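You operate a simulated robot arm through the tools that you are given. There is no shell and no other tool.

The job below is to be done with a simulated two-armed robot. You get a single attempt, and the scene is never put back.

Task
Start the cooling water and bring the red float into the green band.
Fine: close the yellow valve lever and open the red one before the blue one.

The check looks at the end state, three seconds after you hand in, the way a careful person would. Anything else that was tipped, shoved, dropped, spilled or broken makes it a failure.

Robot
Two 7-joint arms with two-finger parallel grippers on one trunk that stands fixed in place. Base frame: the origin is at the foot of the trunk, x ahead of it, y to its left, z up. Readings come in cm, degrees, newtons and seconds.
The left shoulder is at [7, 18.8, 106.5], the right one opposite. With the tool pointing down near the work surface each hand reaches from about 14 to 74 cm from the base axis, measured 20 degrees to its own side. Payload 3.91 kg a hand.
The TCP of each hand is the grasp point between the finger pads, 3 cm short of the fingertips. In the tool frame z runs along the fingers and y along their closing line. Largest opening 11 cm; finger width 2, thickness 1; the body of the gripper, 4.8 by 11.2 cm, starts 5.5 cm behind the TCP.
Orientation is told as [roll, pitch, yaw] about the base's x, y, z axes, in that order, counted from this pose: with the fingers straight down and closing along the base's y, the tool's x points along the base's -x, its y along +y and its z along -z.

Tools
- The arms move only by the tool nudge_tool. It takes "left_moves", "right_moves" or both (then of equal length, played together; a hand with none holds still); each is a list of rows, each a list of 7 numbers: the turn, a rotation vector about the tool's x, y, z in degrees, then the shift along the tool's x, y, z in cm, then the finger opening in cm, from 0 to 11. In form: [[ax, ay, az, x, y, z, fingers], ...]. A call has 1 to 20 rows; each row shifts and turns the commanded pose from where the row before left it, along the tool's axes as they then stand. Each row takes 0.2 s and may step no farther than 5 cm and 8.6 degrees from the row before; otherwise, or with a gripper value out of range, the whole call is refused. Where a pose cannot be reached the arm comes as near as it can. A force on the tool above 40 N (or 10 N above the force at the start of the call, whichever is more), or a blocked arm, ends the call early, and 0.2 s more pass. Each finger travels about 7.2 cm/s and halts on what it meets, pressing with about 31 N; the grip force reading is that of the motor and also rises with nothing between the fingers. The clock runs only during rows and for 0.2 s after the last one: add rows that do not move to give the fingers time. The reply holds the time, the measured pose of the TCP, the force on the tool along the base axes, the opening and the grip force, in the units named above and with some noise, with the torque about the TCP (base axes, N m) and any sound that the robot's microphone picked up.
- Cameras (640 x 400 px; columns grow to the right, rows downward): "scene" is now at [11.37, -5.91, 129.14]; the picture's right is [-0.67, -0.74, -0.00], its down [-0.44, 0.40, -0.81] and it looks along [0.60, -0.54, -0.59] (base axes); focal length 304 px, centre (320, 200). "left" rides on the left gripper at [7.2, -1.7, -10.3] in its tool frame; the picture's right is [0.23, 0.97, 0.00], its down [-0.76, 0.18, -0.62] and it looks along [-0.61, 0.14, 0.78] (tool axes); focal length 222 px, centre (320, 200). "right" rides on the right gripper at [7.2, 1.7, -10.3] in its tool frame; the picture's right is [-0.23, 0.97, 0.00], its down [-0.76, -0.18, -0.62] and it looks along [-0.61, -0.14, 0.78] (tool axes); focal length 222 px, centre (320, 200). There is no depth. A picture from a camera that has moved, and an enlarged one, comes with that camera's place and axes in the base frame and with its lens.
- get_image(camera): a new picture of that camera. No time passes.
- lift_body(by): slides the trunk up (or, below 0, down) by that many cm; the arms and the scene camera ride with it, the base frame stays. It gives what a move gives, with no picture.
- pan_tilt(pan, tilt): turns the head with the scene camera to pan (to the left, within 86 degrees either way) and tilt (down, from -29 to 69), counted from straight ahead of the robot. It gives what a move gives.
- close_up(camera, box): a new picture of the part [left, top, right, bottom] of that camera's present view, enlarged. No time passes.
- close_job(): hands the job in; it is judged then, once.

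Nothing tells you positions but the pictures and the camera data. Unless the task says otherwise, let go and move clear before handing in.

The tools are called after "Call:" as a command line: name --argument value ..., lists and objects as JSON in quotes. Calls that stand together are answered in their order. nudge_tool: Moves the arms, as the interface text tells. Its arguments: {"type":"object","properties":{"left_moves":{"type":"array","items":{"type":"array","items":{"type":"number"}}},"right_moves":{"type":"array","items":{"type":"array","items":{"type":"number"}}}},"required":[]} The other tools are called the same way: lift_body (by) moves the trunk up or down; pan_tilt (pan, tilt) turns the head that bears the scene camera; get_image (camera) takes a picture; close_up (camera, box) takes an enlarged picture of a part of a camera's view; close_job () hands the job in.

At the start:

```text
time: 0.0
left_tcp_pos: [53.33, -6.82, 110.48]
left_ee_rot: [-3.4, 0.0, 2.2]
left_ft_force: [0.8, 0.1, -0.8]
left_wrist_torque: [0.0, -0.01, 0.02]
left_width: 10.98
left_grasp_force: 0.2
right_tcp_pos: [29.93, -46.19, 105.14]
right_ee_rot: [0.0, 0.0, -0.1]
right_ft_force: [0.1, 0.4, 0.0]
right_wrist_torque: [0.01, -0.02, 0.03]
right_width: 11.01
right_grasp_force: 0.0
trunk travel left (down, up): [-57.5, 36.5]
head pan, tilt (commanded): [-41.9, 36.4]
```

scene: 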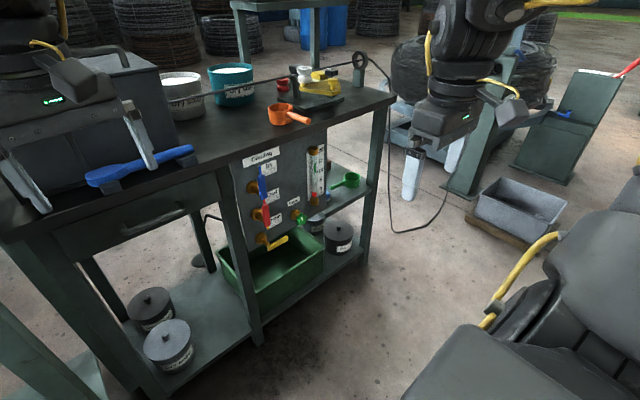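
right: 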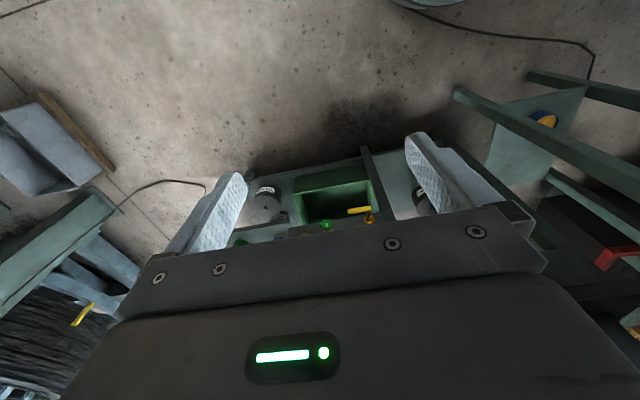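
left: 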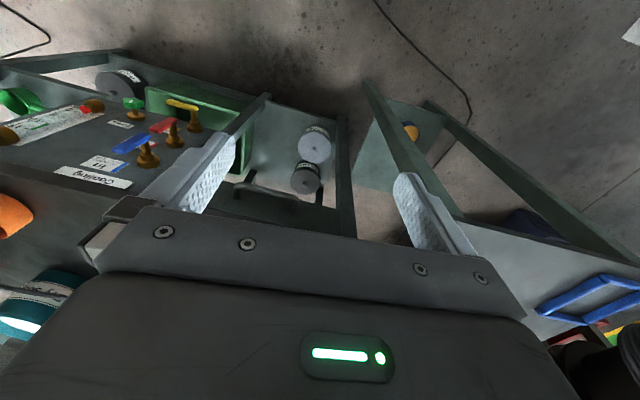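

I see a workbench with a cooling panel: blue, red and yellow valve levers, a green knob, and a float gauge. I'll enlarge the panel to read the labels before moving.

Call:
close_up --camera "scene" --box '[220, 130, 380, 260]'

Call:
close_up --camera "left" --box '[0, 60, 240, 210]'

Call:
close_up --camera "scene" --box '[290, 130, 350, 220]'

Call:
close_up --camera "right" --box '[220, 140, 440, 280]'

```text
3.08 times, centred on (300, 195) of scene
camera zoom: at [11.37, -5.91, 129.14], right [-0.67, -0.74, 0.0], down [-0.44, 0.4, -0.81], along [0.6, -0.54, -0.59], focal length 935 px, centre (382, 215)
```

zoom: 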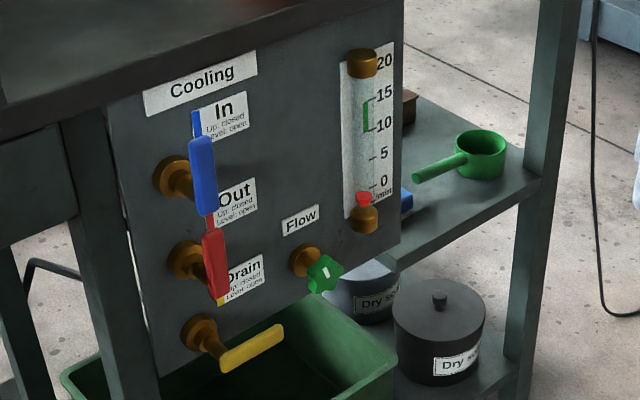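

```text
2.67 times, centred on (120, 135) of left
camera zoom: at [46.1, -8.04, 120.95], right [-0.27, 0.96, -0.06], down [0.75, 0.24, 0.61], along [0.6, 0.12, -0.79], focal length 592 px, centre (853, 373)
```

zoom: 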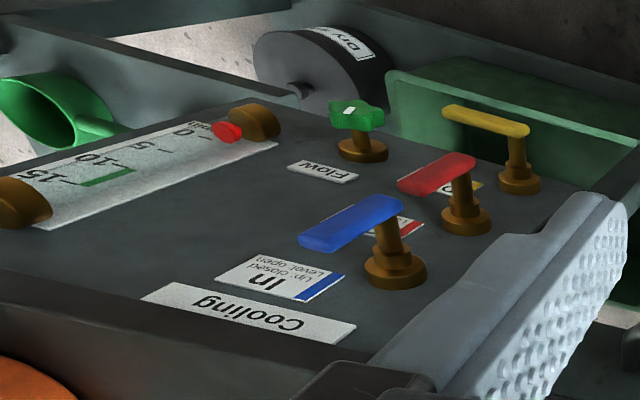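

```text
4.44 times, centred on (320, 175) of scene
camera zoom: at [11.37, -5.91, 129.14], right [-0.67, -0.74, 0.0], down [-0.44, 0.4, -0.81], along [0.6, -0.54, -0.59], focal length 1351 px, centre (320, 311)
```

zoom: 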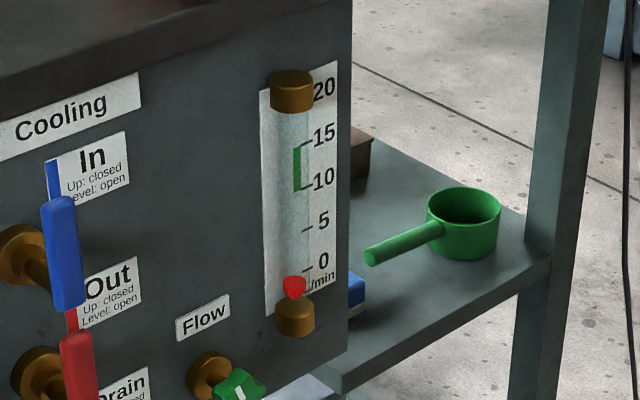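

```text
2.86 times, centred on (330, 210) of right
camera zoom: at [22.66, -44.54, 115.6], right [0.23, 0.97, 0.0], down [0.76, -0.18, 0.62], along [0.61, -0.14, -0.78], focal length 635 px, centre (291, 171)
```

zoom: 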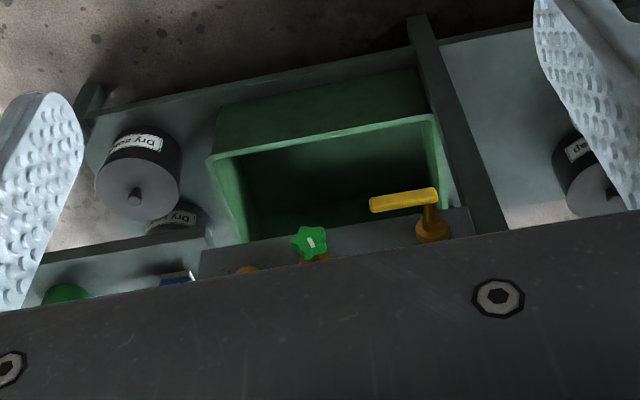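

The panel faces the robot at about x = 80 cm. The blue and red levers are up (closed) and the yellow one is level (open). I'll take closer views from both cameras to fix the lever and knob positions.

Call:
close_up --camera "scene" --box '[240, 150, 320, 200]'

Call:
close_up --camera "scene" --box '[240, 200, 320, 250]'

Call:
close_up --camera "left" --box '[100, 90, 212, 160]'

Call:
close_up --camera "left" --box '[0, 90, 112, 160]'

Call:
close_up --camera "right" --box '[300, 180, 396, 240]'

```text
8.00 times, centred on (280, 175) of scene
camera zoom: at [11.37, -5.91, 129.14], right [-0.67, -0.74, 0.0], down [-0.44, 0.4, -0.81], along [0.6, -0.54, -0.59], focal length 2432 px, centre (640, 400)
```

zoom: 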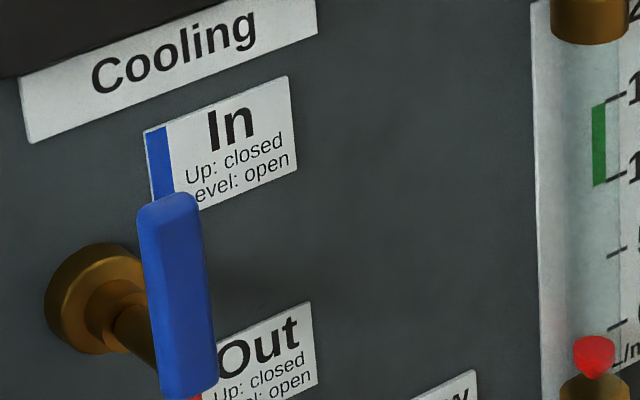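

```text
8.00 times, centred on (280, 225) of scene
camera zoom: at [11.37, -5.91, 129.14], right [-0.67, -0.74, 0.0], down [-0.44, 0.4, -0.81], along [0.6, -0.54, -0.59], focal length 2432 px, centre (640, 0)
```

zoom: 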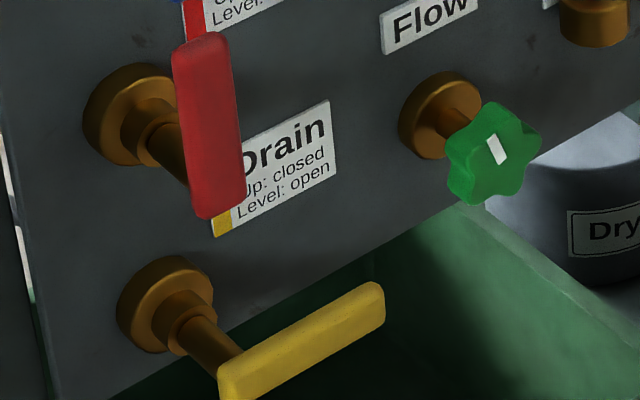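

```text
5.71 times, centred on (156, 125) of left
camera zoom: at [46.1, -8.04, 120.95], right [-0.27, 0.96, -0.06], down [0.75, 0.24, 0.61], along [0.6, 0.12, -0.79], focal length 1269 px, centre (1257, 629)
```

zoom: 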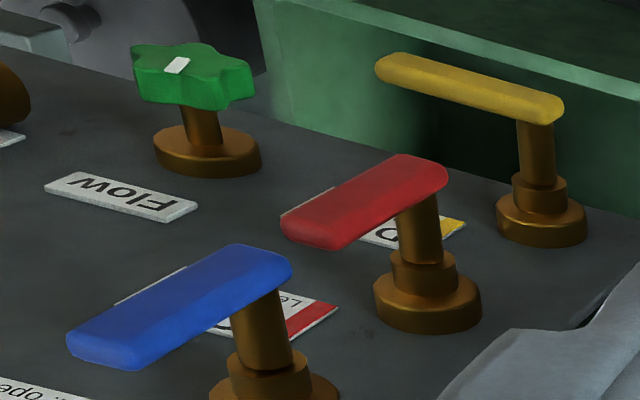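

```text
5.71 times, centred on (56, 125) of left
camera zoom: at [46.1, -8.04, 120.95], right [-0.27, 0.96, -0.06], down [0.75, 0.24, 0.61], along [0.6, 0.12, -0.79], focal length 1269 px, centre (1829, 629)
```

zoom: 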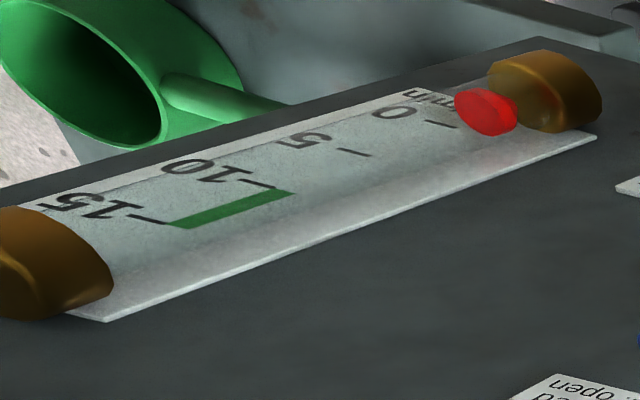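

```text
6.67 times, centred on (348, 210) of right
camera zoom: at [22.66, -44.54, 115.6], right [0.23, 0.97, 0.0], down [0.76, -0.18, 0.62], along [0.61, -0.14, -0.78], focal length 1481 px, centre (133, 133)
```

zoom: 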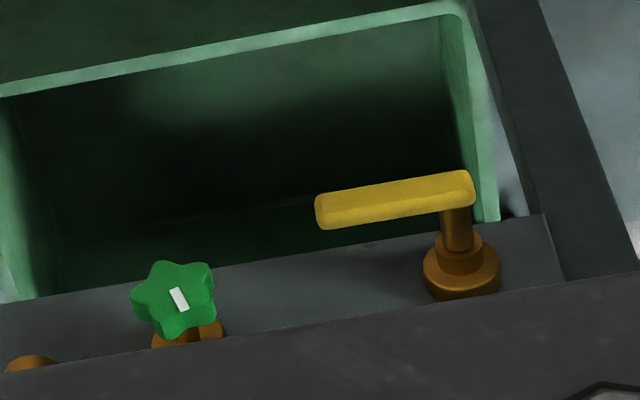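

The levers pivot near (74, -40), with heights of roughly blue 79, red 69 and yellow 59 cm. The knob is near (75, -54.5, 62.5). I'll probably lower the trunk, so I'm looking around first to check the arms have room.

Call:
pan_tilt --pan 30 --tilt 50

Call:
get_image --camera "scene"

Call:
pan_tilt --pan -80 --tilt 45

Call:
get_image --camera "scene"

Call:
pan_tilt --pan 0 --tilt 60

Call:
get_image --camera "scene"

```text
time: 1.4
left_tcp_pos: [53.55, -6.59, 110.81]
left_ee_rot: [-3.6, 0.0, 2.5]
left_ft_force: [-0.1, -0.1, 0.3]
left_wrist_torque: [0.04, 0.01, -0.02]
left_width: 11.01
left_grasp_force: 0.1
right_tcp_pos: [29.88, -46.2, 105.11]
right_ee_rot: [0.0, 0.0, 0.0]
right_ft_force: [-0.4, 0.3, 0.3]
right_wrist_torque: [0.01, 0.01, -0.01]
right_width: 11.01
right_grasp_force: 0.0
trunk travel left (down, up): [-57.5, 36.5]
head pan, tilt (commanded): [30.0, 50.0]
```

```text
taken
camera scene: at [11.55, 3.76, 127.18], right [0.5, -0.87, 0.0], down [-0.66, -0.38, -0.64], along [0.56, 0.32, -0.77], focal length 304 px, centre (320, 200)
```

scene: 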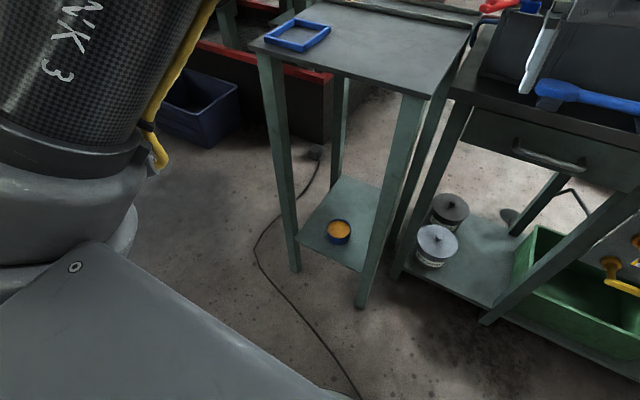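

```text
time: 3.3
left_tcp_pos: [53.34, -6.48, 110.7]
left_ee_rot: [-3.6, 0.0, 2.6]
left_ft_force: [-0.2, -0.6, -0.4]
left_wrist_torque: [0.01, 0.0, 0.04]
left_width: 11.0
left_grasp_force: 0.0
right_tcp_pos: [29.9, -46.08, 105.22]
right_ee_rot: [0.0, -0.1, 0.0]
right_ft_force: [-0.6, -0.5, -0.1]
right_wrist_torque: [-0.02, -0.04, -0.01]
right_width: 10.99
right_grasp_force: 0.1
trunk travel left (down, up): [-57.5, 36.5]
head pan, tilt (commanded): [-80.0, 45.0]
```

```text
taken
camera scene: at [6.29, -8.09, 127.87], right [-0.98, -0.17, 0.0], down [-0.12, 0.7, -0.71], along [0.12, -0.7, -0.71], focal length 304 px, centre (320, 200)
```

scene: 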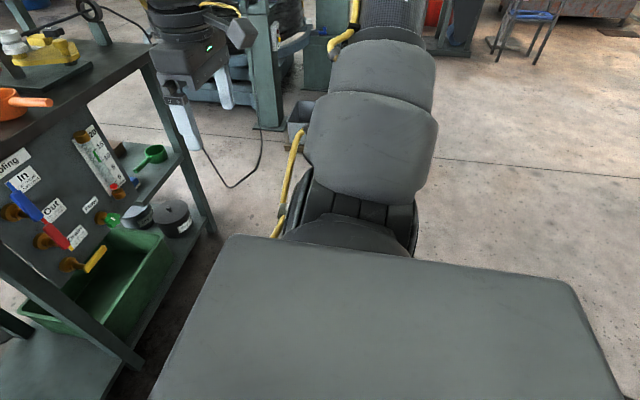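

```text
time: 4.8
left_tcp_pos: [53.49, -6.57, 110.6]
left_ee_rot: [-3.6, 0.0, 2.5]
left_ft_force: [0.3, -0.2, -0.4]
left_wrist_torque: [-0.02, -0.02, -0.04]
left_width: 10.98
left_grasp_force: 0.0
right_tcp_pos: [29.96, -46.15, 105.24]
right_ee_rot: [0.0, 0.0, -0.1]
right_ft_force: [-0.2, -0.6, 0.7]
right_wrist_torque: [0.0, 0.0, -0.02]
right_width: 11.01
right_grasp_force: 0.1
trunk travel left (down, up): [-57.5, 36.5]
head pan, tilt (commanded): [0.0, 60.0]
```

```text
taken
camera scene: at [11.54, -0.09, 125.92], right [0.0, -1.0, 0.0], down [-0.87, 0.0, -0.5], along [0.5, 0.0, -0.87], focal length 304 px, centre (320, 200)
```

scene: 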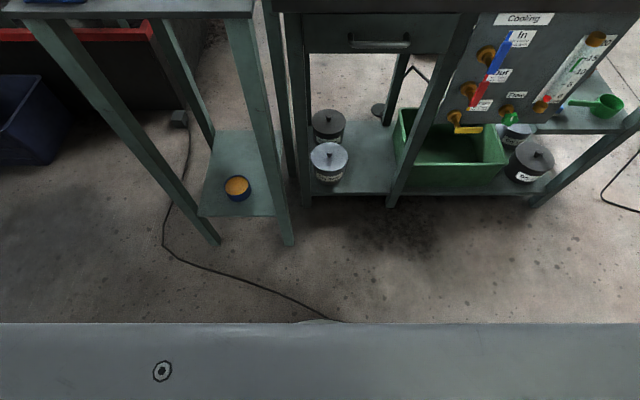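

The floor in front of the bench is clear. A small side table's near corner sits around (69, 13, 94), so I'm checking where the left elbow is before lowering.

Call:
pan_tilt --pan 45 --tilt 10

Call:
get_image --camera "scene"

Call:
pan_tilt --pan 0 --tilt 20

Call:
get_image --camera "scene"

Call:
pan_tilt --pan -70 --tilt 15

Call:
get_image --camera "scene"

```text
time: 6.0
left_tcp_pos: [53.47, -6.6, 110.76]
left_ee_rot: [-3.6, 0.0, 2.5]
left_ft_force: [0.6, 0.2, -0.8]
left_wrist_torque: [0.0, -0.01, -0.01]
left_width: 11.01
left_grasp_force: 0.1
right_tcp_pos: [30.01, -46.22, 105.24]
right_ee_rot: [0.0, 0.0, 0.0]
right_ft_force: [0.5, -1.0, -0.3]
right_wrist_torque: [-0.04, 0.03, 0.0]
right_width: 10.99
right_grasp_force: 0.1
trunk travel left (down, up): [-57.5, 36.5]
head pan, tilt (commanded): [45.0, 10.0]
```

```text
taken
camera scene: at [11.46, 6.48, 133.36], right [0.71, -0.71, 0.0], down [-0.12, -0.12, -0.98], along [0.7, 0.7, -0.17], focal length 304 px, centre (320, 200)
```

scene: 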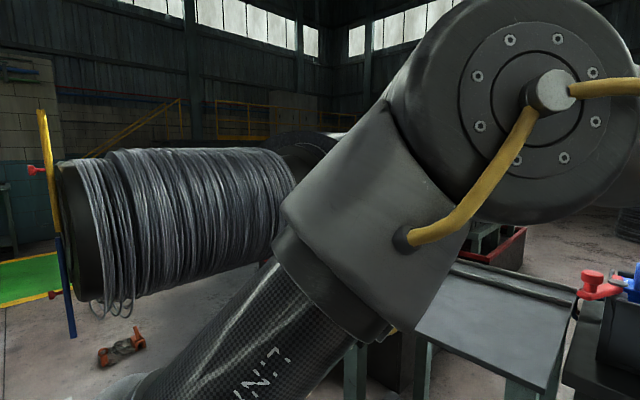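

```text
time: 7.2
left_tcp_pos: [53.43, -6.57, 110.63]
left_ee_rot: [-3.5, 0.0, 2.5]
left_ft_force: [-0.7, 0.3, -0.4]
left_wrist_torque: [-0.02, 0.0, 0.01]
left_width: 11.01
left_grasp_force: 0.0
right_tcp_pos: [29.93, -46.12, 105.22]
right_ee_rot: [0.0, 0.0, 0.0]
right_ft_force: [-0.2, -0.5, 0.4]
right_wrist_torque: [0.02, 0.02, -0.01]
right_width: 10.99
right_grasp_force: 0.1
trunk travel left (down, up): [-57.5, 36.5]
head pan, tilt (commanded): [0.0, 20.0]
```

```text
taken
camera scene: at [14.19, -0.07, 131.74], right [0.0, -1.0, 0.0], down [-0.34, 0.0, -0.94], along [0.94, 0.0, -0.34], focal length 304 px, centre (320, 200)
```

scene: 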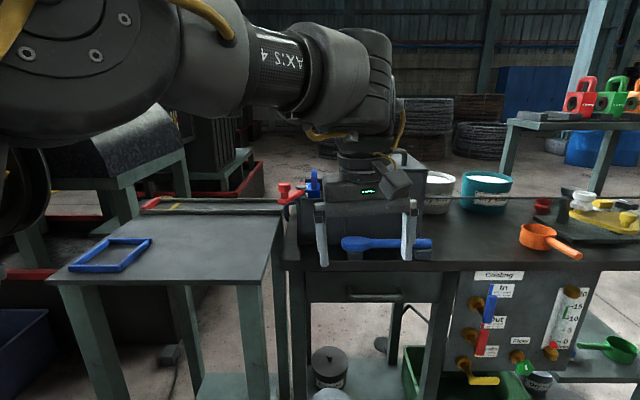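

```text
time: 8.6
left_tcp_pos: [53.46, -6.59, 110.63]
left_ee_rot: [-3.6, 0.0, 2.5]
left_ft_force: [-0.2, 0.1, -0.3]
left_wrist_torque: [0.0, 0.01, -0.01]
left_width: 10.98
left_grasp_force: 0.1
right_tcp_pos: [29.99, -46.21, 105.19]
right_ee_rot: [0.0, 0.0, -0.1]
right_ft_force: [0.5, -0.4, -0.4]
right_wrist_torque: [-0.05, -0.03, 0.02]
right_width: 11.03
right_grasp_force: 0.0
trunk travel left (down, up): [-57.5, 36.5]
head pan, tilt (commanded): [-70.0, 15.0]
```

```text
taken
camera scene: at [8.08, -8.86, 132.55], right [-0.94, -0.34, 0.0], down [-0.09, 0.24, -0.97], along [0.33, -0.91, -0.26], focal length 304 px, centre (320, 200)
```

scene: 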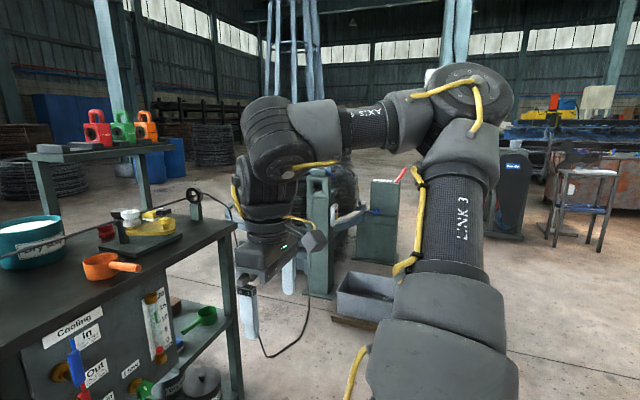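

Both elbows are up and clear, and the side table starts at about x = 67, beyond the left hand. I'll lower the trunk 30 cm so the panel comes into easy forward reach.

Call:
lift_body --by -15

Call:
lift_body --by -15

Call:
pan_tilt --pan -38 --tilt 22

Call:
get_image --camera "scene"

Call:
get_image --camera "left"

```text
time: 10.3
left_tcp_pos: [53.41, -6.54, 95.68]
left_ee_rot: [-3.5, -0.2, 2.5]
left_ft_force: [-0.6, -0.5, 0.1]
left_wrist_torque: [0.01, 0.04, -0.01]
left_width: 11.0
left_grasp_force: 0.1
right_tcp_pos: [29.91, -46.02, 90.27]
right_ee_rot: [-0.1, 0.0, 0.0]
right_ft_force: [0.9, -0.5, 0.1]
right_wrist_torque: [0.02, 0.02, -0.01]
right_width: 11.02
right_grasp_force: 0.0
trunk travel left (down, up): [-42.5, 51.5]
head pan, tilt (commanded): [-70.0, 15.0]
```

```text
time: 12.1
left_tcp_pos: [53.36, -6.49, 80.72]
left_ee_rot: [-3.6, 0.0, 2.5]
left_ft_force: [-0.7, 0.7, 0.7]
left_wrist_torque: [0.01, -0.02, 0.05]
left_width: 11.01
left_grasp_force: 0.2
right_tcp_pos: [29.97, -46.15, 75.26]
right_ee_rot: [0.1, 0.1, -0.1]
right_ft_force: [-0.6, 0.4, 0.5]
right_wrist_torque: [-0.02, 0.03, -0.01]
right_width: 11.01
right_grasp_force: 0.1
trunk travel left (down, up): [-27.5, 66.5]
head pan, tilt (commanded): [-70.0, 15.0]
```

```text
time: 13.0
left_tcp_pos: [53.34, -6.61, 80.71]
left_ee_rot: [-3.6, 0.0, 2.5]
left_ft_force: [-0.5, 0.3, 0.6]
left_wrist_torque: [-0.01, 0.0, 0.03]
left_width: 11.0
left_grasp_force: 0.1
right_tcp_pos: [29.99, -46.14, 75.15]
right_ee_rot: [0.0, -0.1, 0.0]
right_ft_force: [0.2, 0.0, 1.4]
right_wrist_torque: [0.01, 0.03, 0.0]
right_width: 10.99
right_grasp_force: 0.0
trunk travel left (down, up): [-27.5, 66.5]
head pan, tilt (commanded): [-38.0, 22.0]
```

```text
taken
camera scene: at [12.18, -5.8, 101.41], right [-0.62, -0.79, 0.0], down [-0.29, 0.23, -0.93], along [0.73, -0.57, -0.37], focal length 304 px, centre (320, 200)
```

scene: 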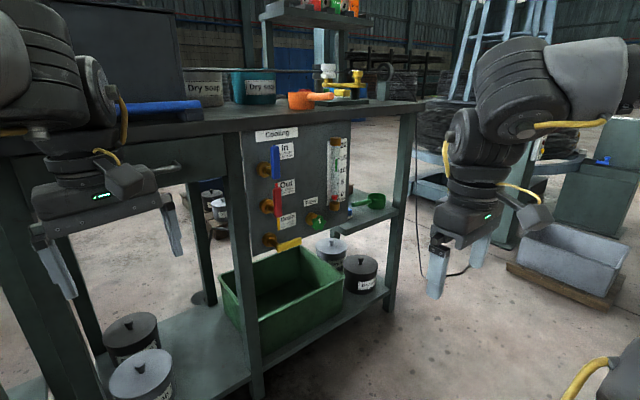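

```text
taken
camera left: at [46.23, -7.81, 91.13], right [-0.27, 0.96, -0.06], down [0.75, 0.25, 0.61], along [0.6, 0.12, -0.79], focal length 222 px, centre (320, 200)
```

left: 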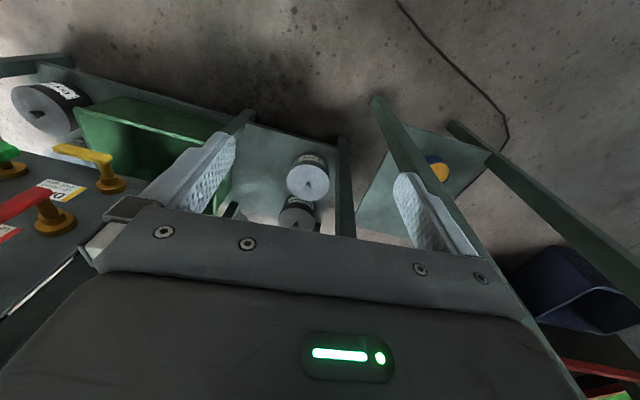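

The panel view is now more frontal. I'm enlarging it to refine the lever and knob positions.

Call:
close_up --camera "scene" --box '[240, 125, 368, 205]'

Call:
close_up --camera "scene" --box '[240, 180, 368, 260]'

```text
5.00 times, centred on (304, 165) of scene
camera zoom: at [12.18, -5.8, 101.41], right [-0.62, -0.79, 0.0], down [-0.29, 0.23, -0.93], along [0.73, -0.57, -0.37], focal length 1520 px, centre (400, 375)
```

zoom: 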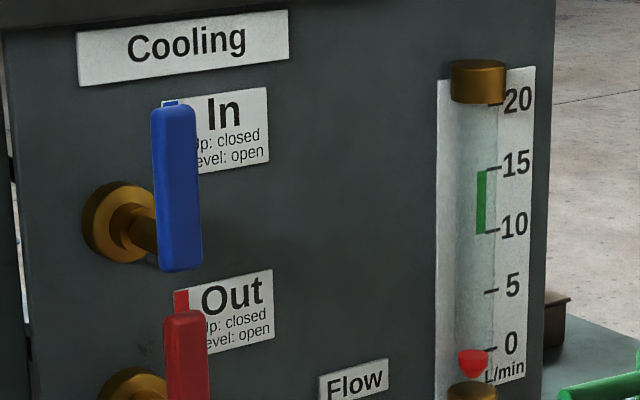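

```text
5.00 times, centred on (304, 220) of scene
camera zoom: at [12.18, -5.8, 101.41], right [-0.62, -0.79, 0.0], down [-0.29, 0.23, -0.93], along [0.73, -0.57, -0.37], focal length 1520 px, centre (400, 100)
```

zoom: 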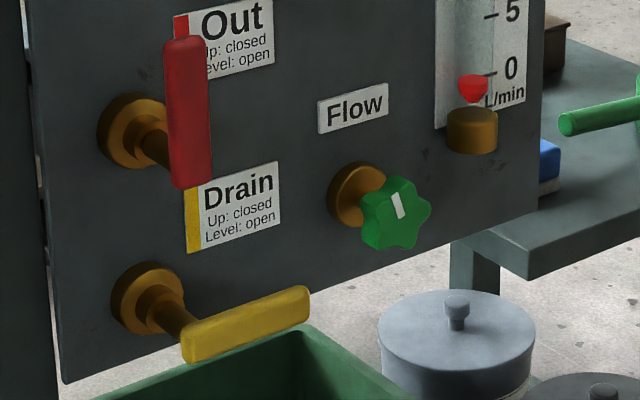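

The pivots are about 10 cm apart, at z = 80, 70 and 60, y = -40. The green basin extends out under the yellow lever, so I'm checking its rim height before bringing the hand and its camera in low.

Call:
close_up --camera "right" --box '[200, 100, 440, 250]'

Call:
close_up --camera "scene" --box '[200, 230, 400, 380]'

Call:
close_up --camera "left" --box '[0, 60, 260, 240]'

```text
2.67 times, centred on (320, 175) of right
camera zoom: at [22.66, -44.54, 85.6], right [0.23, 0.97, 0.0], down [0.76, -0.18, 0.62], along [0.61, -0.14, -0.78], focal length 592 px, centre (320, 267)
```

zoom: 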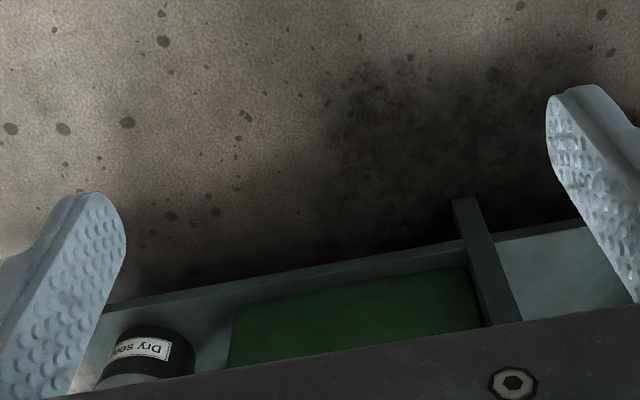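

```text
2.67 times, centred on (300, 305) of scene
camera zoom: at [12.18, -5.8, 101.41], right [-0.62, -0.79, 0.0], down [-0.29, 0.23, -0.93], along [0.73, -0.57, -0.37], focal length 811 px, centre (373, -80)
```

zoom: 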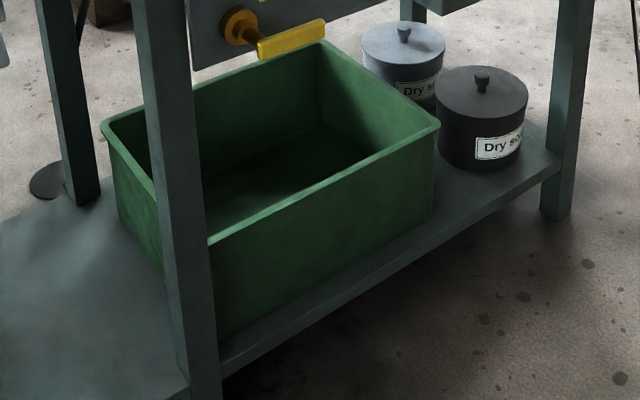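

```text
2.22 times, centred on (130, 150) of left
camera zoom: at [46.23, -7.81, 91.13], right [-0.27, 0.96, -0.06], down [0.75, 0.25, 0.61], along [0.6, 0.12, -0.79], focal length 494 px, centre (742, 311)
```

zoom: 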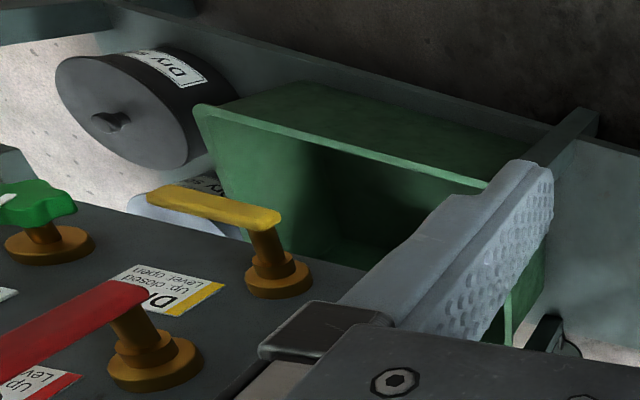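

The basin rim is low, about z = 30, so there's plenty of clearance. Next I move the right hand forward, close its fingers, and turn the tool to point at the panel.

Call:
nudge_tool --right_moves '[[0, 0, 0, -4, 0, 0, 5], [0, 0, 0, -4, 0, 0, 2], [0, 0, 0, -4, 0, 0, 0], [0, 0, 0, -4, 0, 0, 0], [0, 0, 0, -4, 0, 0, 0], [0, 0, 0, -4, 0, 0, 0], [0, -8.4, 0, 0, 0, 0, 0], [0, -8.4, 0, 0, 0, 0, 0], [0, -8.4, 0, 0, 0, 0, 0], [0, -8.4, 0, 0, 0, 0, 0], [0, -8.4, 0, 0, 0, 0, 0], [0, 0, 0, 0, 0, 0, 0]]'

Call:
get_image --camera "scene"

```text
time: 15.6
left_tcp_pos: [53.56, -6.45, 80.8]
left_ee_rot: [-3.6, 0.0, 2.5]
left_ft_force: [-0.4, 0.0, -0.1]
left_wrist_torque: [0.02, 0.01, 0.02]
left_width: 11.0
left_grasp_force: 0.0
right_tcp_pos: [53.99, -46.09, 75.28]
right_ee_rot: [0.1, -42.1, 0.1]
right_ft_force: [0.0, 0.2, -0.1]
right_wrist_torque: [-0.02, -0.03, 0.01]
right_width: 0.0
right_grasp_force: 31.4
trunk travel left (down, up): [-27.5, 66.5]
head pan, tilt (commanded): [-38.0, 22.0]
```

```text
taken
camera scene: at [12.19, -5.77, 101.41], right [-0.62, -0.79, 0.0], down [-0.3, 0.23, -0.93], along [0.73, -0.57, -0.37], focal length 304 px, centre (320, 200)
```

scene: 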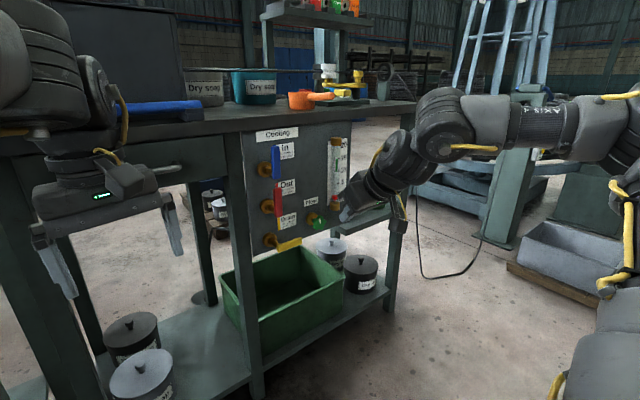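

The turn went cleanly. I'm finishing the rotation to horizontal and moving down to just below the yellow lever's height, still well back from the panel.

Call:
nudge_tool --right_moves '[[0, -8, 0, 0, 0, 0, 0], [0, -8, 0, 0, 0, 0, 0], [0, -8, 0, 0, 0, 0, 0], [0, -8, 0, 0, 0, 0, 0], [0, -8, 0, 0, 0, 0, 0], [0, -7.9, 0, 0, 0, 0, 0], [0, 0, 0, 4, 0, 0, 0], [0, 0, 0, 4, 0, 0, 0], [0, 0, 0, 4, 0, 0, 0], [0, 0, 0, 4, 0, 0, 0], [0, 0, 0, 2.3, 0, 0, 0], [0, 0, 0, 0, 0, 4, 0], [0, 0, 0, 0, 0, 4, 0], [0, 0, 0, 0, 0, 2, 0], [0, 0, 0, 0, 0, 0, 0]]'

Call:
get_image --camera "scene"

Call:
get_image --camera "right"

Call:
get_image --camera "left"

```text
time: 18.8
left_tcp_pos: [53.5, -6.45, 80.65]
left_ee_rot: [-3.7, 0.0, 2.5]
left_ft_force: [0.1, 0.9, -0.2]
left_wrist_torque: [0.04, 0.04, -0.01]
left_width: 11.0
left_grasp_force: 0.0
right_tcp_pos: [64.07, -46.25, 57.01]
right_ee_rot: [21.5, -89.9, -21.5]
right_ft_force: [0.7, 0.0, 0.5]
right_wrist_torque: [0.02, 0.02, 0.02]
right_width: 0.0
right_grasp_force: 30.9
trunk travel left (down, up): [-27.5, 66.5]
head pan, tilt (commanded): [-38.0, 22.0]
```

```text
taken
camera scene: at [12.18, -5.79, 101.41], right [-0.62, -0.79, 0.0], down [-0.3, 0.23, -0.93], along [0.73, -0.57, -0.37], focal length 304 px, centre (320, 200)
```

scene: 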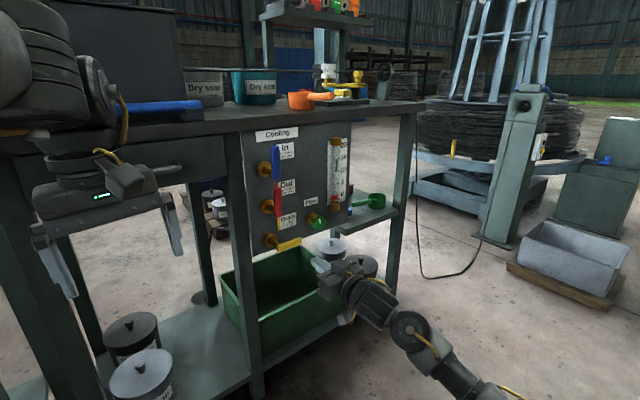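

```text
taken
camera right: at [53.59, -44.58, 49.78], right [0.0, 0.97, 0.23], down [-0.62, -0.18, 0.76], along [0.78, -0.14, 0.61], focal length 222 px, centre (320, 200)
```

right: 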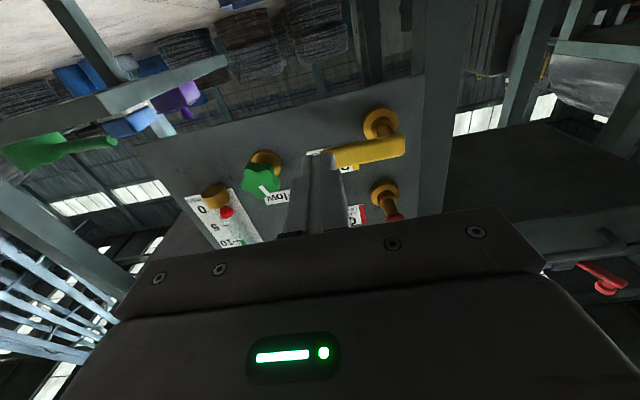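

```text
taken
camera left: at [46.23, -7.81, 91.12], right [-0.27, 0.96, -0.06], down [0.75, 0.25, 0.61], along [0.6, 0.12, -0.79], focal length 222 px, centre (320, 200)
```

left: 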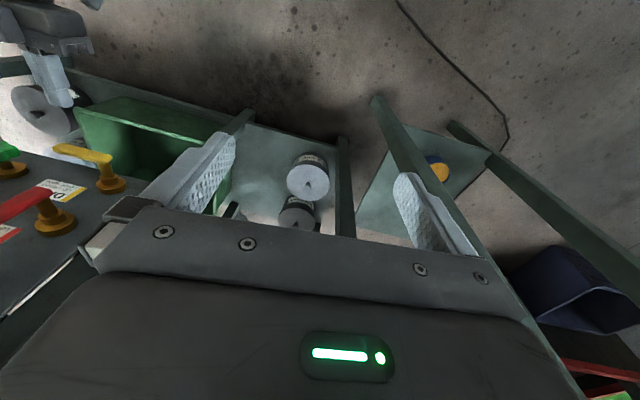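

The closed fingers are under the yellow lever, about 1 cm below it by my estimate. I'm shifting a little left and going in to the lever's depth.

Call:
nudge_tool --right_moves '[[0, 0, 0, 0, 1.3, 0, 0], [0, 0, 0, 0, 0, 3, 0], [0, 0, 0, 0, 0, 3, 0], [0, 0, 0, 0, 0, 2, 0], [0, 0, 0, 0, 0, 1.3, 0], [0, 0, 0, 0, 0, 0, 0]]'

Call:
close_up --camera "scene" --box '[230, 170, 390, 270]'

Call:
get_image --camera "right"

```text
time: 20.2
left_tcp_pos: [53.48, -6.51, 80.56]
left_ee_rot: [-3.6, 0.0, 2.5]
left_ft_force: [-0.3, -0.4, 1.0]
left_wrist_torque: [-0.02, -0.01, 0.04]
left_width: 11.0
left_grasp_force: 0.2
right_tcp_pos: [73.21, -44.81, 56.96]
right_ee_rot: [16.4, -89.9, -16.4]
right_ft_force: [0.1, -1.3, 0.3]
right_wrist_torque: [0.01, -0.01, 0.01]
right_width: 0.01
right_grasp_force: 31.0
trunk travel left (down, up): [-27.5, 66.5]
head pan, tilt (commanded): [-38.0, 22.0]
```

```text
4.00 times, centred on (310, 220) of scene
camera zoom: at [12.19, -5.79, 101.41], right [-0.62, -0.79, 0.0], down [-0.3, 0.23, -0.93], along [0.73, -0.57, -0.37], focal length 1216 px, centre (360, 120)
```

zoom: 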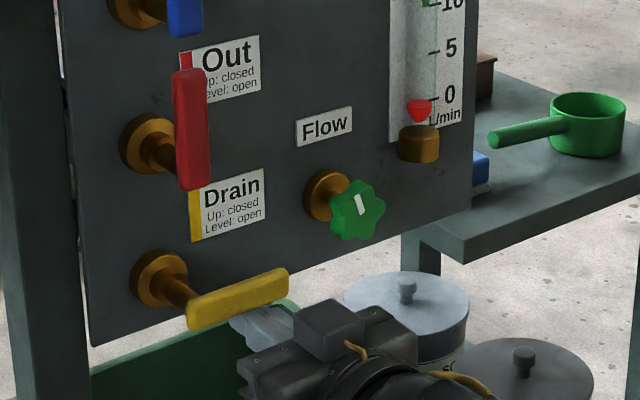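

```text
taken
camera right: at [62.86, -43.18, 49.79], right [0.0, 0.97, 0.23], down [-0.62, -0.18, 0.76], along [0.78, -0.14, 0.61], focal length 222 px, centre (320, 200)
```

right: 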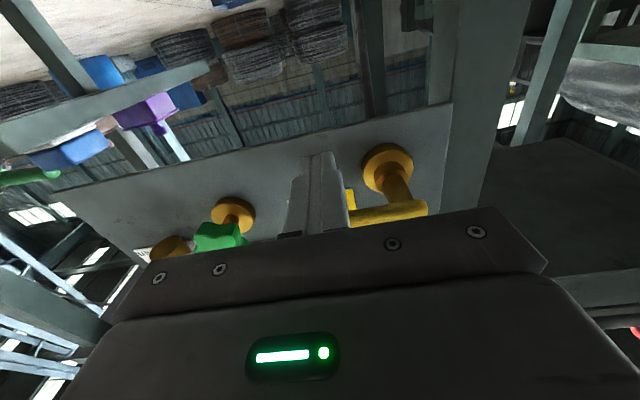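

The fingers sit just below the yellow lever. I'm pushing it up along its arc in small steps, stopping halfway to check the response.

Call:
nudge_tool --right_moves '[[0, 0, 0, -0.55, 0, 0, 0], [0, 0, 0, -0.55, 0, 0, 0], [0, 0, 0, -0.6, -0.18, 0, 0], [0, 0, 0, -0.6, -0.18, 0, 0], [0, 0, 0, -0.6, -0.05, 0, 0], [0, 0, 0, -0.6, -0.05, 0, 0], [0, 0, 0, -0.63, 0.12, 0, 0], [0, 0, 0, -0.63, 0.12, 0, 0]]'

Call:
close_up --camera "scene" --box '[230, 170, 390, 270]'

```text
time: 22.0
left_tcp_pos: [53.39, -6.56, 80.73]
left_ee_rot: [-3.6, 0.0, 2.5]
left_ft_force: [-0.6, 0.2, 0.0]
left_wrist_torque: [-0.02, -0.01, 0.03]
left_width: 10.98
left_grasp_force: 0.0
right_tcp_pos: [73.23, -45.17, 61.69]
right_ee_rot: [25.9, -89.8, -26.1]
right_ft_force: [1.4, -0.6, -0.9]
right_wrist_torque: [-0.02, 0.02, -0.01]
right_width: 0.01
right_grasp_force: 30.8
trunk travel left (down, up): [-27.5, 66.5]
head pan, tilt (commanded): [-38.0, 22.0]
```

```text
4.00 times, centred on (310, 220) of scene
camera zoom: at [12.21, -5.8, 101.41], right [-0.62, -0.79, 0.0], down [-0.3, 0.23, -0.93], along [0.73, -0.57, -0.38], focal length 1216 px, centre (360, 120)
```

zoom: 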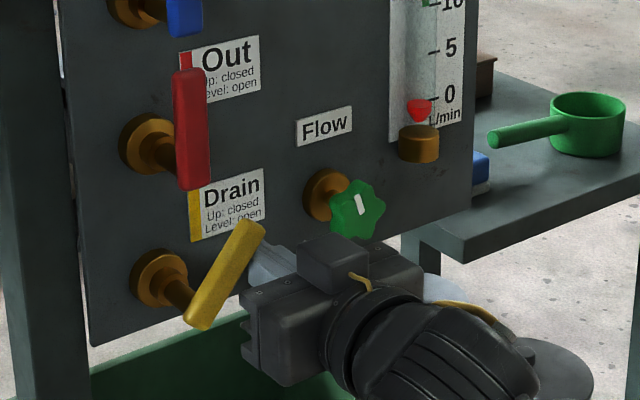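

The lever has turned about half way, with almost no resistance. I'm continuing the arc to vertical.

Call:
nudge_tool --right_moves '[[0, 0, 0, -0.65, 0.4, 0, 0], [0, 0, 0, -0.65, 0.4, 0, 0], [0, 0, 0, -0.53, 0.57, 0, 0], [0, 0, 0, -0.53, 0.57, 0, 0], [0, 0, 0, -0.34, 0.63, 0, 0], [0, 0, 0, -0.34, 0.63, 0, 0], [0, 0, 0, 0, 0.3, 0, 0], [0, 0, 0, 0, 0.3, 0, 0], [0, 0, 0, 0, 0, 0, 0]]'

Call:
close_up --camera "scene" --box '[230, 170, 390, 270]'

```text
time: 23.8
left_tcp_pos: [53.44, -6.4, 80.51]
left_ee_rot: [-3.3, 0.0, 2.7]
left_ft_force: [0.5, -0.6, -0.2]
left_wrist_torque: [-0.03, 0.03, 0.01]
left_width: 11.01
left_grasp_force: 0.1
right_tcp_pos: [73.36, -42.63, 64.39]
right_ee_rot: [42.3, -89.5, -43.4]
right_ft_force: [-7.0, -26.9, -7.9]
right_wrist_torque: [-0.42, 0.04, 0.35]
right_width: 0.0
right_grasp_force: 30.5
trunk travel left (down, up): [-27.5, 66.5]
head pan, tilt (commanded): [-38.0, 22.0]
stopped in row 8 (right hand): the force on the tool passed its limit at 43 N (the readings are from after the stop); the commanded pose is now the measured one
```

```text
4.00 times, centred on (310, 220) of scene
camera zoom: at [12.19, -6.02, 101.39], right [-0.62, -0.79, 0.0], down [-0.3, 0.23, -0.93], along [0.73, -0.57, -0.38], focal length 1216 px, centre (360, 120)
```

zoom: 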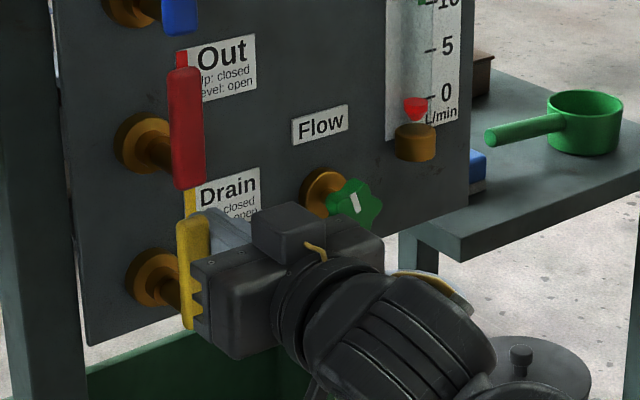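

The yellow lever is now up against its stop. I'm backing off to the side and then away from the panel to check it.

Call:
nudge_tool --right_moves '[[0, 0, 0, 0, -1, 0, 0], [0, 0, 0, 0, -1, 0, 0], [0, 0, 0, 0, 0, -3, 0], [0, 0, 0, 0, 0, -4, 0], [0, 0, 0, 0, 0, -3, 0], [0, 0, 0, 0, 0, 0, 0]]'

Call:
close_up --camera "scene" --box '[230, 130, 390, 270]'

Call:
get_image --camera "right"

```text
time: 25.2
left_tcp_pos: [53.45, -6.33, 80.59]
left_ee_rot: [-3.4, 0.1, 2.5]
left_ft_force: [0.3, -0.4, 0.2]
left_wrist_torque: [0.0, 0.0, -0.03]
left_width: 11.0
left_grasp_force: 0.0
right_tcp_pos: [63.38, -43.62, 64.94]
right_ee_rot: [58.7, -89.9, -59.4]
right_ft_force: [0.0, -0.2, 0.1]
right_wrist_torque: [0.05, 0.03, -0.02]
right_width: 0.0
right_grasp_force: 31.1
trunk travel left (down, up): [-27.5, 66.5]
head pan, tilt (commanded): [-38.0, 22.0]
```

```text
2.86 times, centred on (310, 200) of scene
camera zoom: at [12.2, -5.8, 101.41], right [-0.62, -0.79, 0.0], down [-0.3, 0.23, -0.93], along [0.73, -0.57, -0.37], focal length 868 px, centre (349, 200)
```

zoom: 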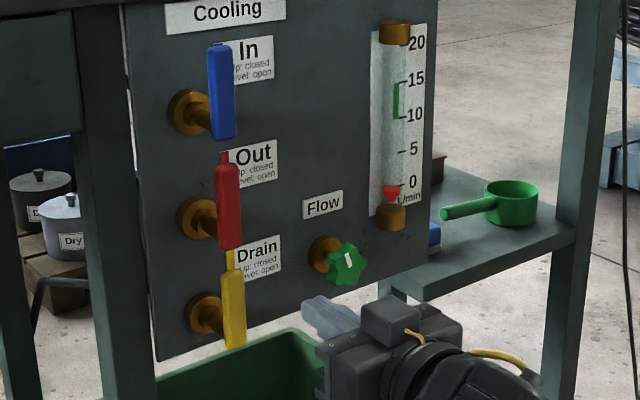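

```text
taken
camera right: at [52.94, -41.85, 57.74], right [0.01, 0.97, 0.23], down [-0.62, -0.17, 0.76], along [0.78, -0.15, 0.6], focal length 222 px, centre (320, 200)
```

right: 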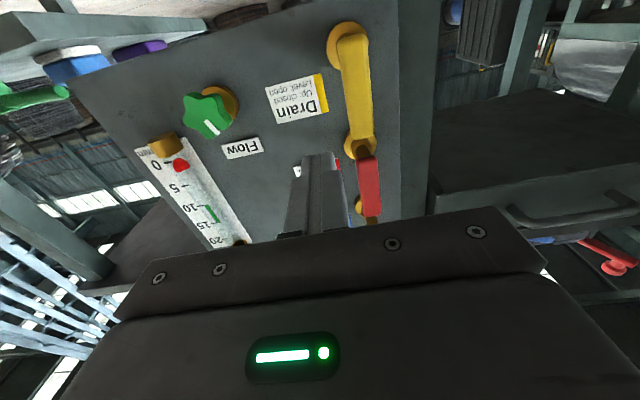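

The yellow lever is vertical, so the drain is closed. Next is red: I'm moving the closed fingers up and to the left side of the red lever.

Call:
nudge_tool --right_moves '[[0, 0, 0, -3.2, 0, 0, 0], [0, 0, 0, -3.2, 0, 0, 0], [0, 0, 0, -3.2, 0, 0, 0], [0, 0, 0, 0, 3.4, 0, 0], [0, 0, 0, 0, 3.4, 0, 0], [0, 0, 0, 0, 0, 0, 0]]'

Call:
close_up --camera "scene" --box '[230, 130, 390, 270]'

Call:
get_image --camera "right"

Call:
get_image --camera "left"

```text
time: 26.6
left_tcp_pos: [53.43, -6.34, 80.62]
left_ee_rot: [-3.3, 0.1, 2.6]
left_ft_force: [0.6, -0.3, -0.6]
left_wrist_torque: [0.01, 0.0, -0.02]
left_width: 11.01
left_grasp_force: 0.1
right_tcp_pos: [63.36, -36.8, 74.4]
right_ee_rot: [58.9, -89.8, -59.6]
right_ft_force: [-0.7, -0.1, 0.0]
right_wrist_torque: [-0.01, -0.01, -0.03]
right_width: 0.01
right_grasp_force: 30.3
trunk travel left (down, up): [-27.5, 66.5]
head pan, tilt (commanded): [-38.0, 22.0]
```

```text
2.86 times, centred on (310, 200) of scene
camera zoom: at [12.19, -5.81, 101.41], right [-0.62, -0.79, 0.0], down [-0.3, 0.23, -0.93], along [0.73, -0.57, -0.37], focal length 868 px, centre (349, 200)
```

zoom: 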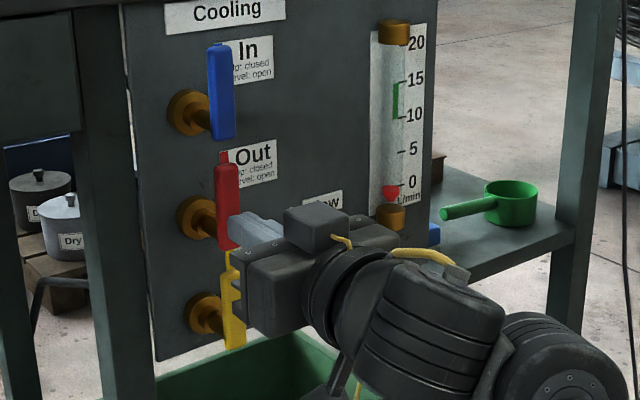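

```text
taken
camera right: at [52.97, -35.17, 67.25], right [0.01, 0.97, 0.23], down [-0.62, -0.17, 0.76], along [0.78, -0.15, 0.6], focal length 222 px, centre (320, 200)
```

right: 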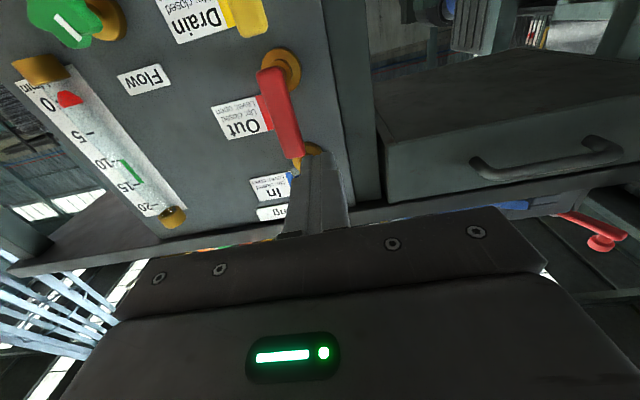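

```text
taken
camera left: at [46.22, -7.75, 91.02], right [-0.27, 0.96, -0.06], down [0.75, 0.25, 0.61], along [0.6, 0.12, -0.79], focal length 222 px, centre (320, 200)
```

left: 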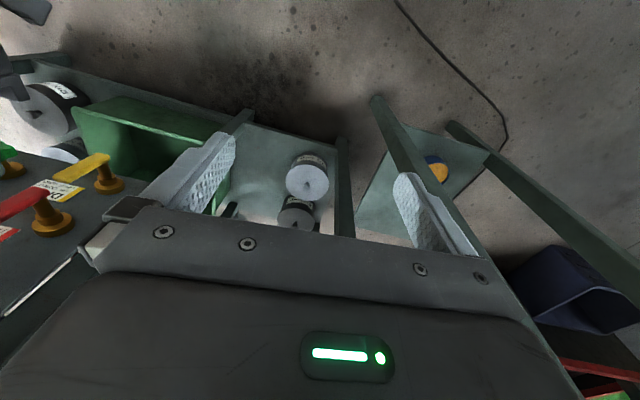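

The fingers are lined up on the left side of the red lever with about 1 cm clearance, below the blue lever. I'm going in to depth.

Call:
nudge_tool --right_moves '[[0, 0, 0, 0, 0, 3, 0], [0, 0, 0, 0, 0, 3, 0], [0, 0, 0, 0, 0, 2, 0], [0, 0, 0, 0, 0, 1.8, 0], [0, 0, 0, 0, 0, 0, 0]]'

Call:
close_up --camera "scene" --box '[230, 130, 390, 270]'

Call:
get_image --camera "right"

```text
time: 27.8
left_tcp_pos: [53.49, -6.38, 80.52]
left_ee_rot: [-3.4, 0.1, 2.6]
left_ft_force: [0.6, 0.1, -0.1]
left_wrist_torque: [-0.01, 0.03, -0.02]
left_width: 10.99
left_grasp_force: 0.1
right_tcp_pos: [73.13, -37.18, 74.47]
right_ee_rot: [56.1, -89.8, -56.7]
right_ft_force: [-0.7, 0.6, -0.8]
right_wrist_torque: [-0.01, -0.01, 0.0]
right_width: 0.01
right_grasp_force: 30.8
trunk travel left (down, up): [-27.5, 66.5]
head pan, tilt (commanded): [-38.0, 22.0]
```

```text
2.86 times, centred on (310, 200) of scene
camera zoom: at [12.19, -5.8, 101.41], right [-0.62, -0.79, 0.0], down [-0.3, 0.23, -0.93], along [0.73, -0.57, -0.37], focal length 868 px, centre (349, 200)
```

zoom: 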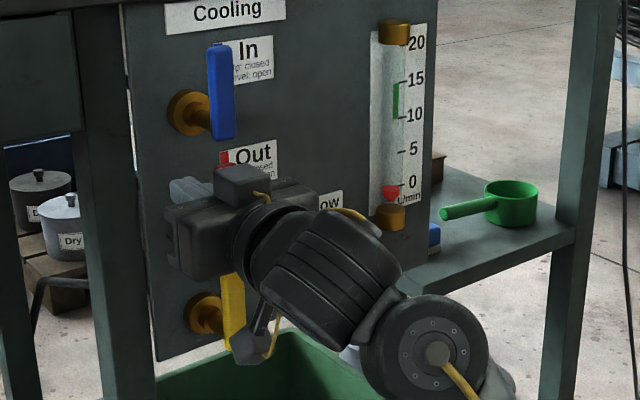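

```text
taken
camera right: at [62.79, -35.37, 67.21], right [0.01, 0.97, 0.23], down [-0.62, -0.17, 0.76], along [0.78, -0.15, 0.6], focal length 222 px, centre (320, 200)
```

right: 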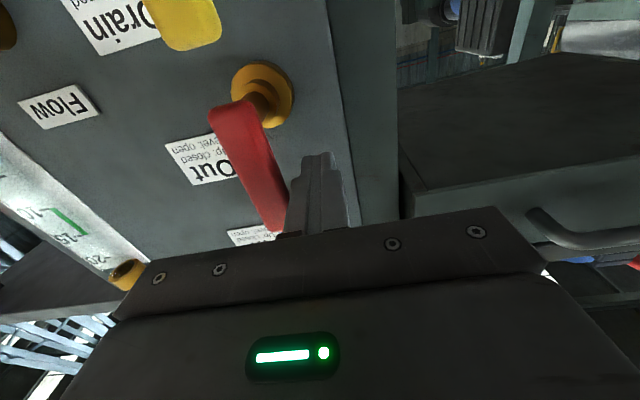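

The fingers are beside the red lever, which nothing has touched. I'm pushing it right and down along its arc towards level.

Call:
nudge_tool --right_moves '[[0, 0, 0, 0, -0.46, 0, 0], [0, 0, 0, 0, -0.46, 0, 0], [0, 0, 0, -0.18, -0.56, 0, 0], [0, 0, 0, -0.18, -0.56, 0, 0], [0, 0, 0, -0.07, -0.56, 0, 0], [0, 0, 0, -0.06, -0.56, 0, 0], [0, 0, 0, 0.1, -0.6, 0, 0], [0, 0, 0, 0.1, -0.6, 0, 0], [0, 0, 0, 0.32, -0.62, 0, 0], [0, 0, 0, 0.33, -0.63, 0, 0], [0, 0, 0, 0.52, -0.52, 0, 0], [0, 0, 0, 0.53, -0.51, 0, 0]]'

Call:
get_image --camera "right"

Call:
close_up --camera "scene" --box '[230, 130, 390, 270]'

```text
time: 30.4
left_tcp_pos: [53.48, -6.37, 80.64]
left_ee_rot: [-3.4, 0.0, 2.6]
left_ft_force: [-0.8, 0.0, -0.2]
left_wrist_torque: [-0.03, 0.03, 0.0]
left_width: 11.01
left_grasp_force: 0.0
right_tcp_pos: [73.04, -43.67, 72.96]
right_ee_rot: [53.7, -89.8, -54.2]
right_ft_force: [-0.4, 0.3, 0.5]
right_wrist_torque: [0.03, -0.01, 0.01]
right_width: 0.0
right_grasp_force: 31.2
trunk travel left (down, up): [-27.5, 66.5]
head pan, tilt (commanded): [-38.0, 22.0]
```

```text
taken
camera right: at [62.66, -41.97, 65.81], right [0.01, 0.97, 0.23], down [-0.62, -0.17, 0.76], along [0.78, -0.15, 0.6], focal length 222 px, centre (320, 200)
```

right: 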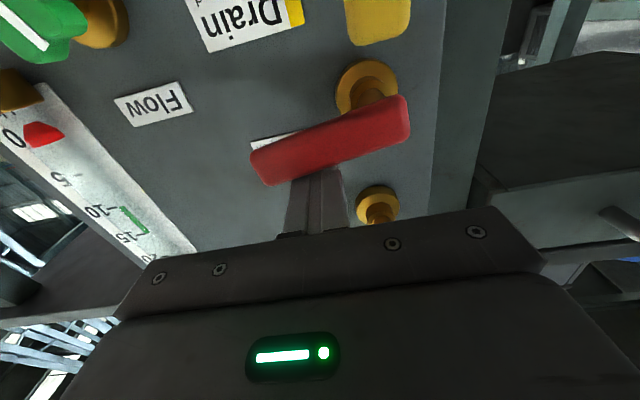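

```text
2.86 times, centred on (310, 200) of scene
camera zoom: at [12.19, -5.8, 101.41], right [-0.62, -0.79, 0.0], down [-0.3, 0.23, -0.93], along [0.73, -0.57, -0.37], focal length 868 px, centre (349, 200)
```

zoom: 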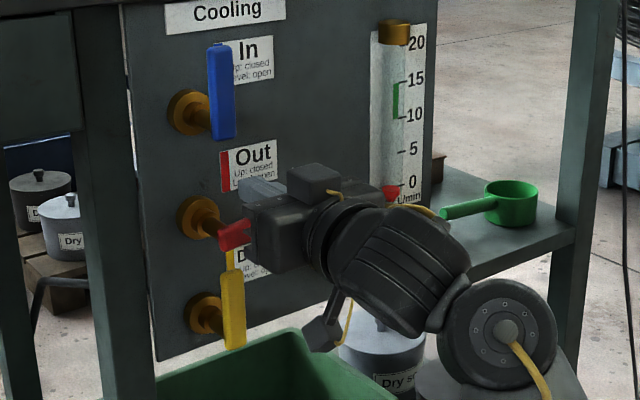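

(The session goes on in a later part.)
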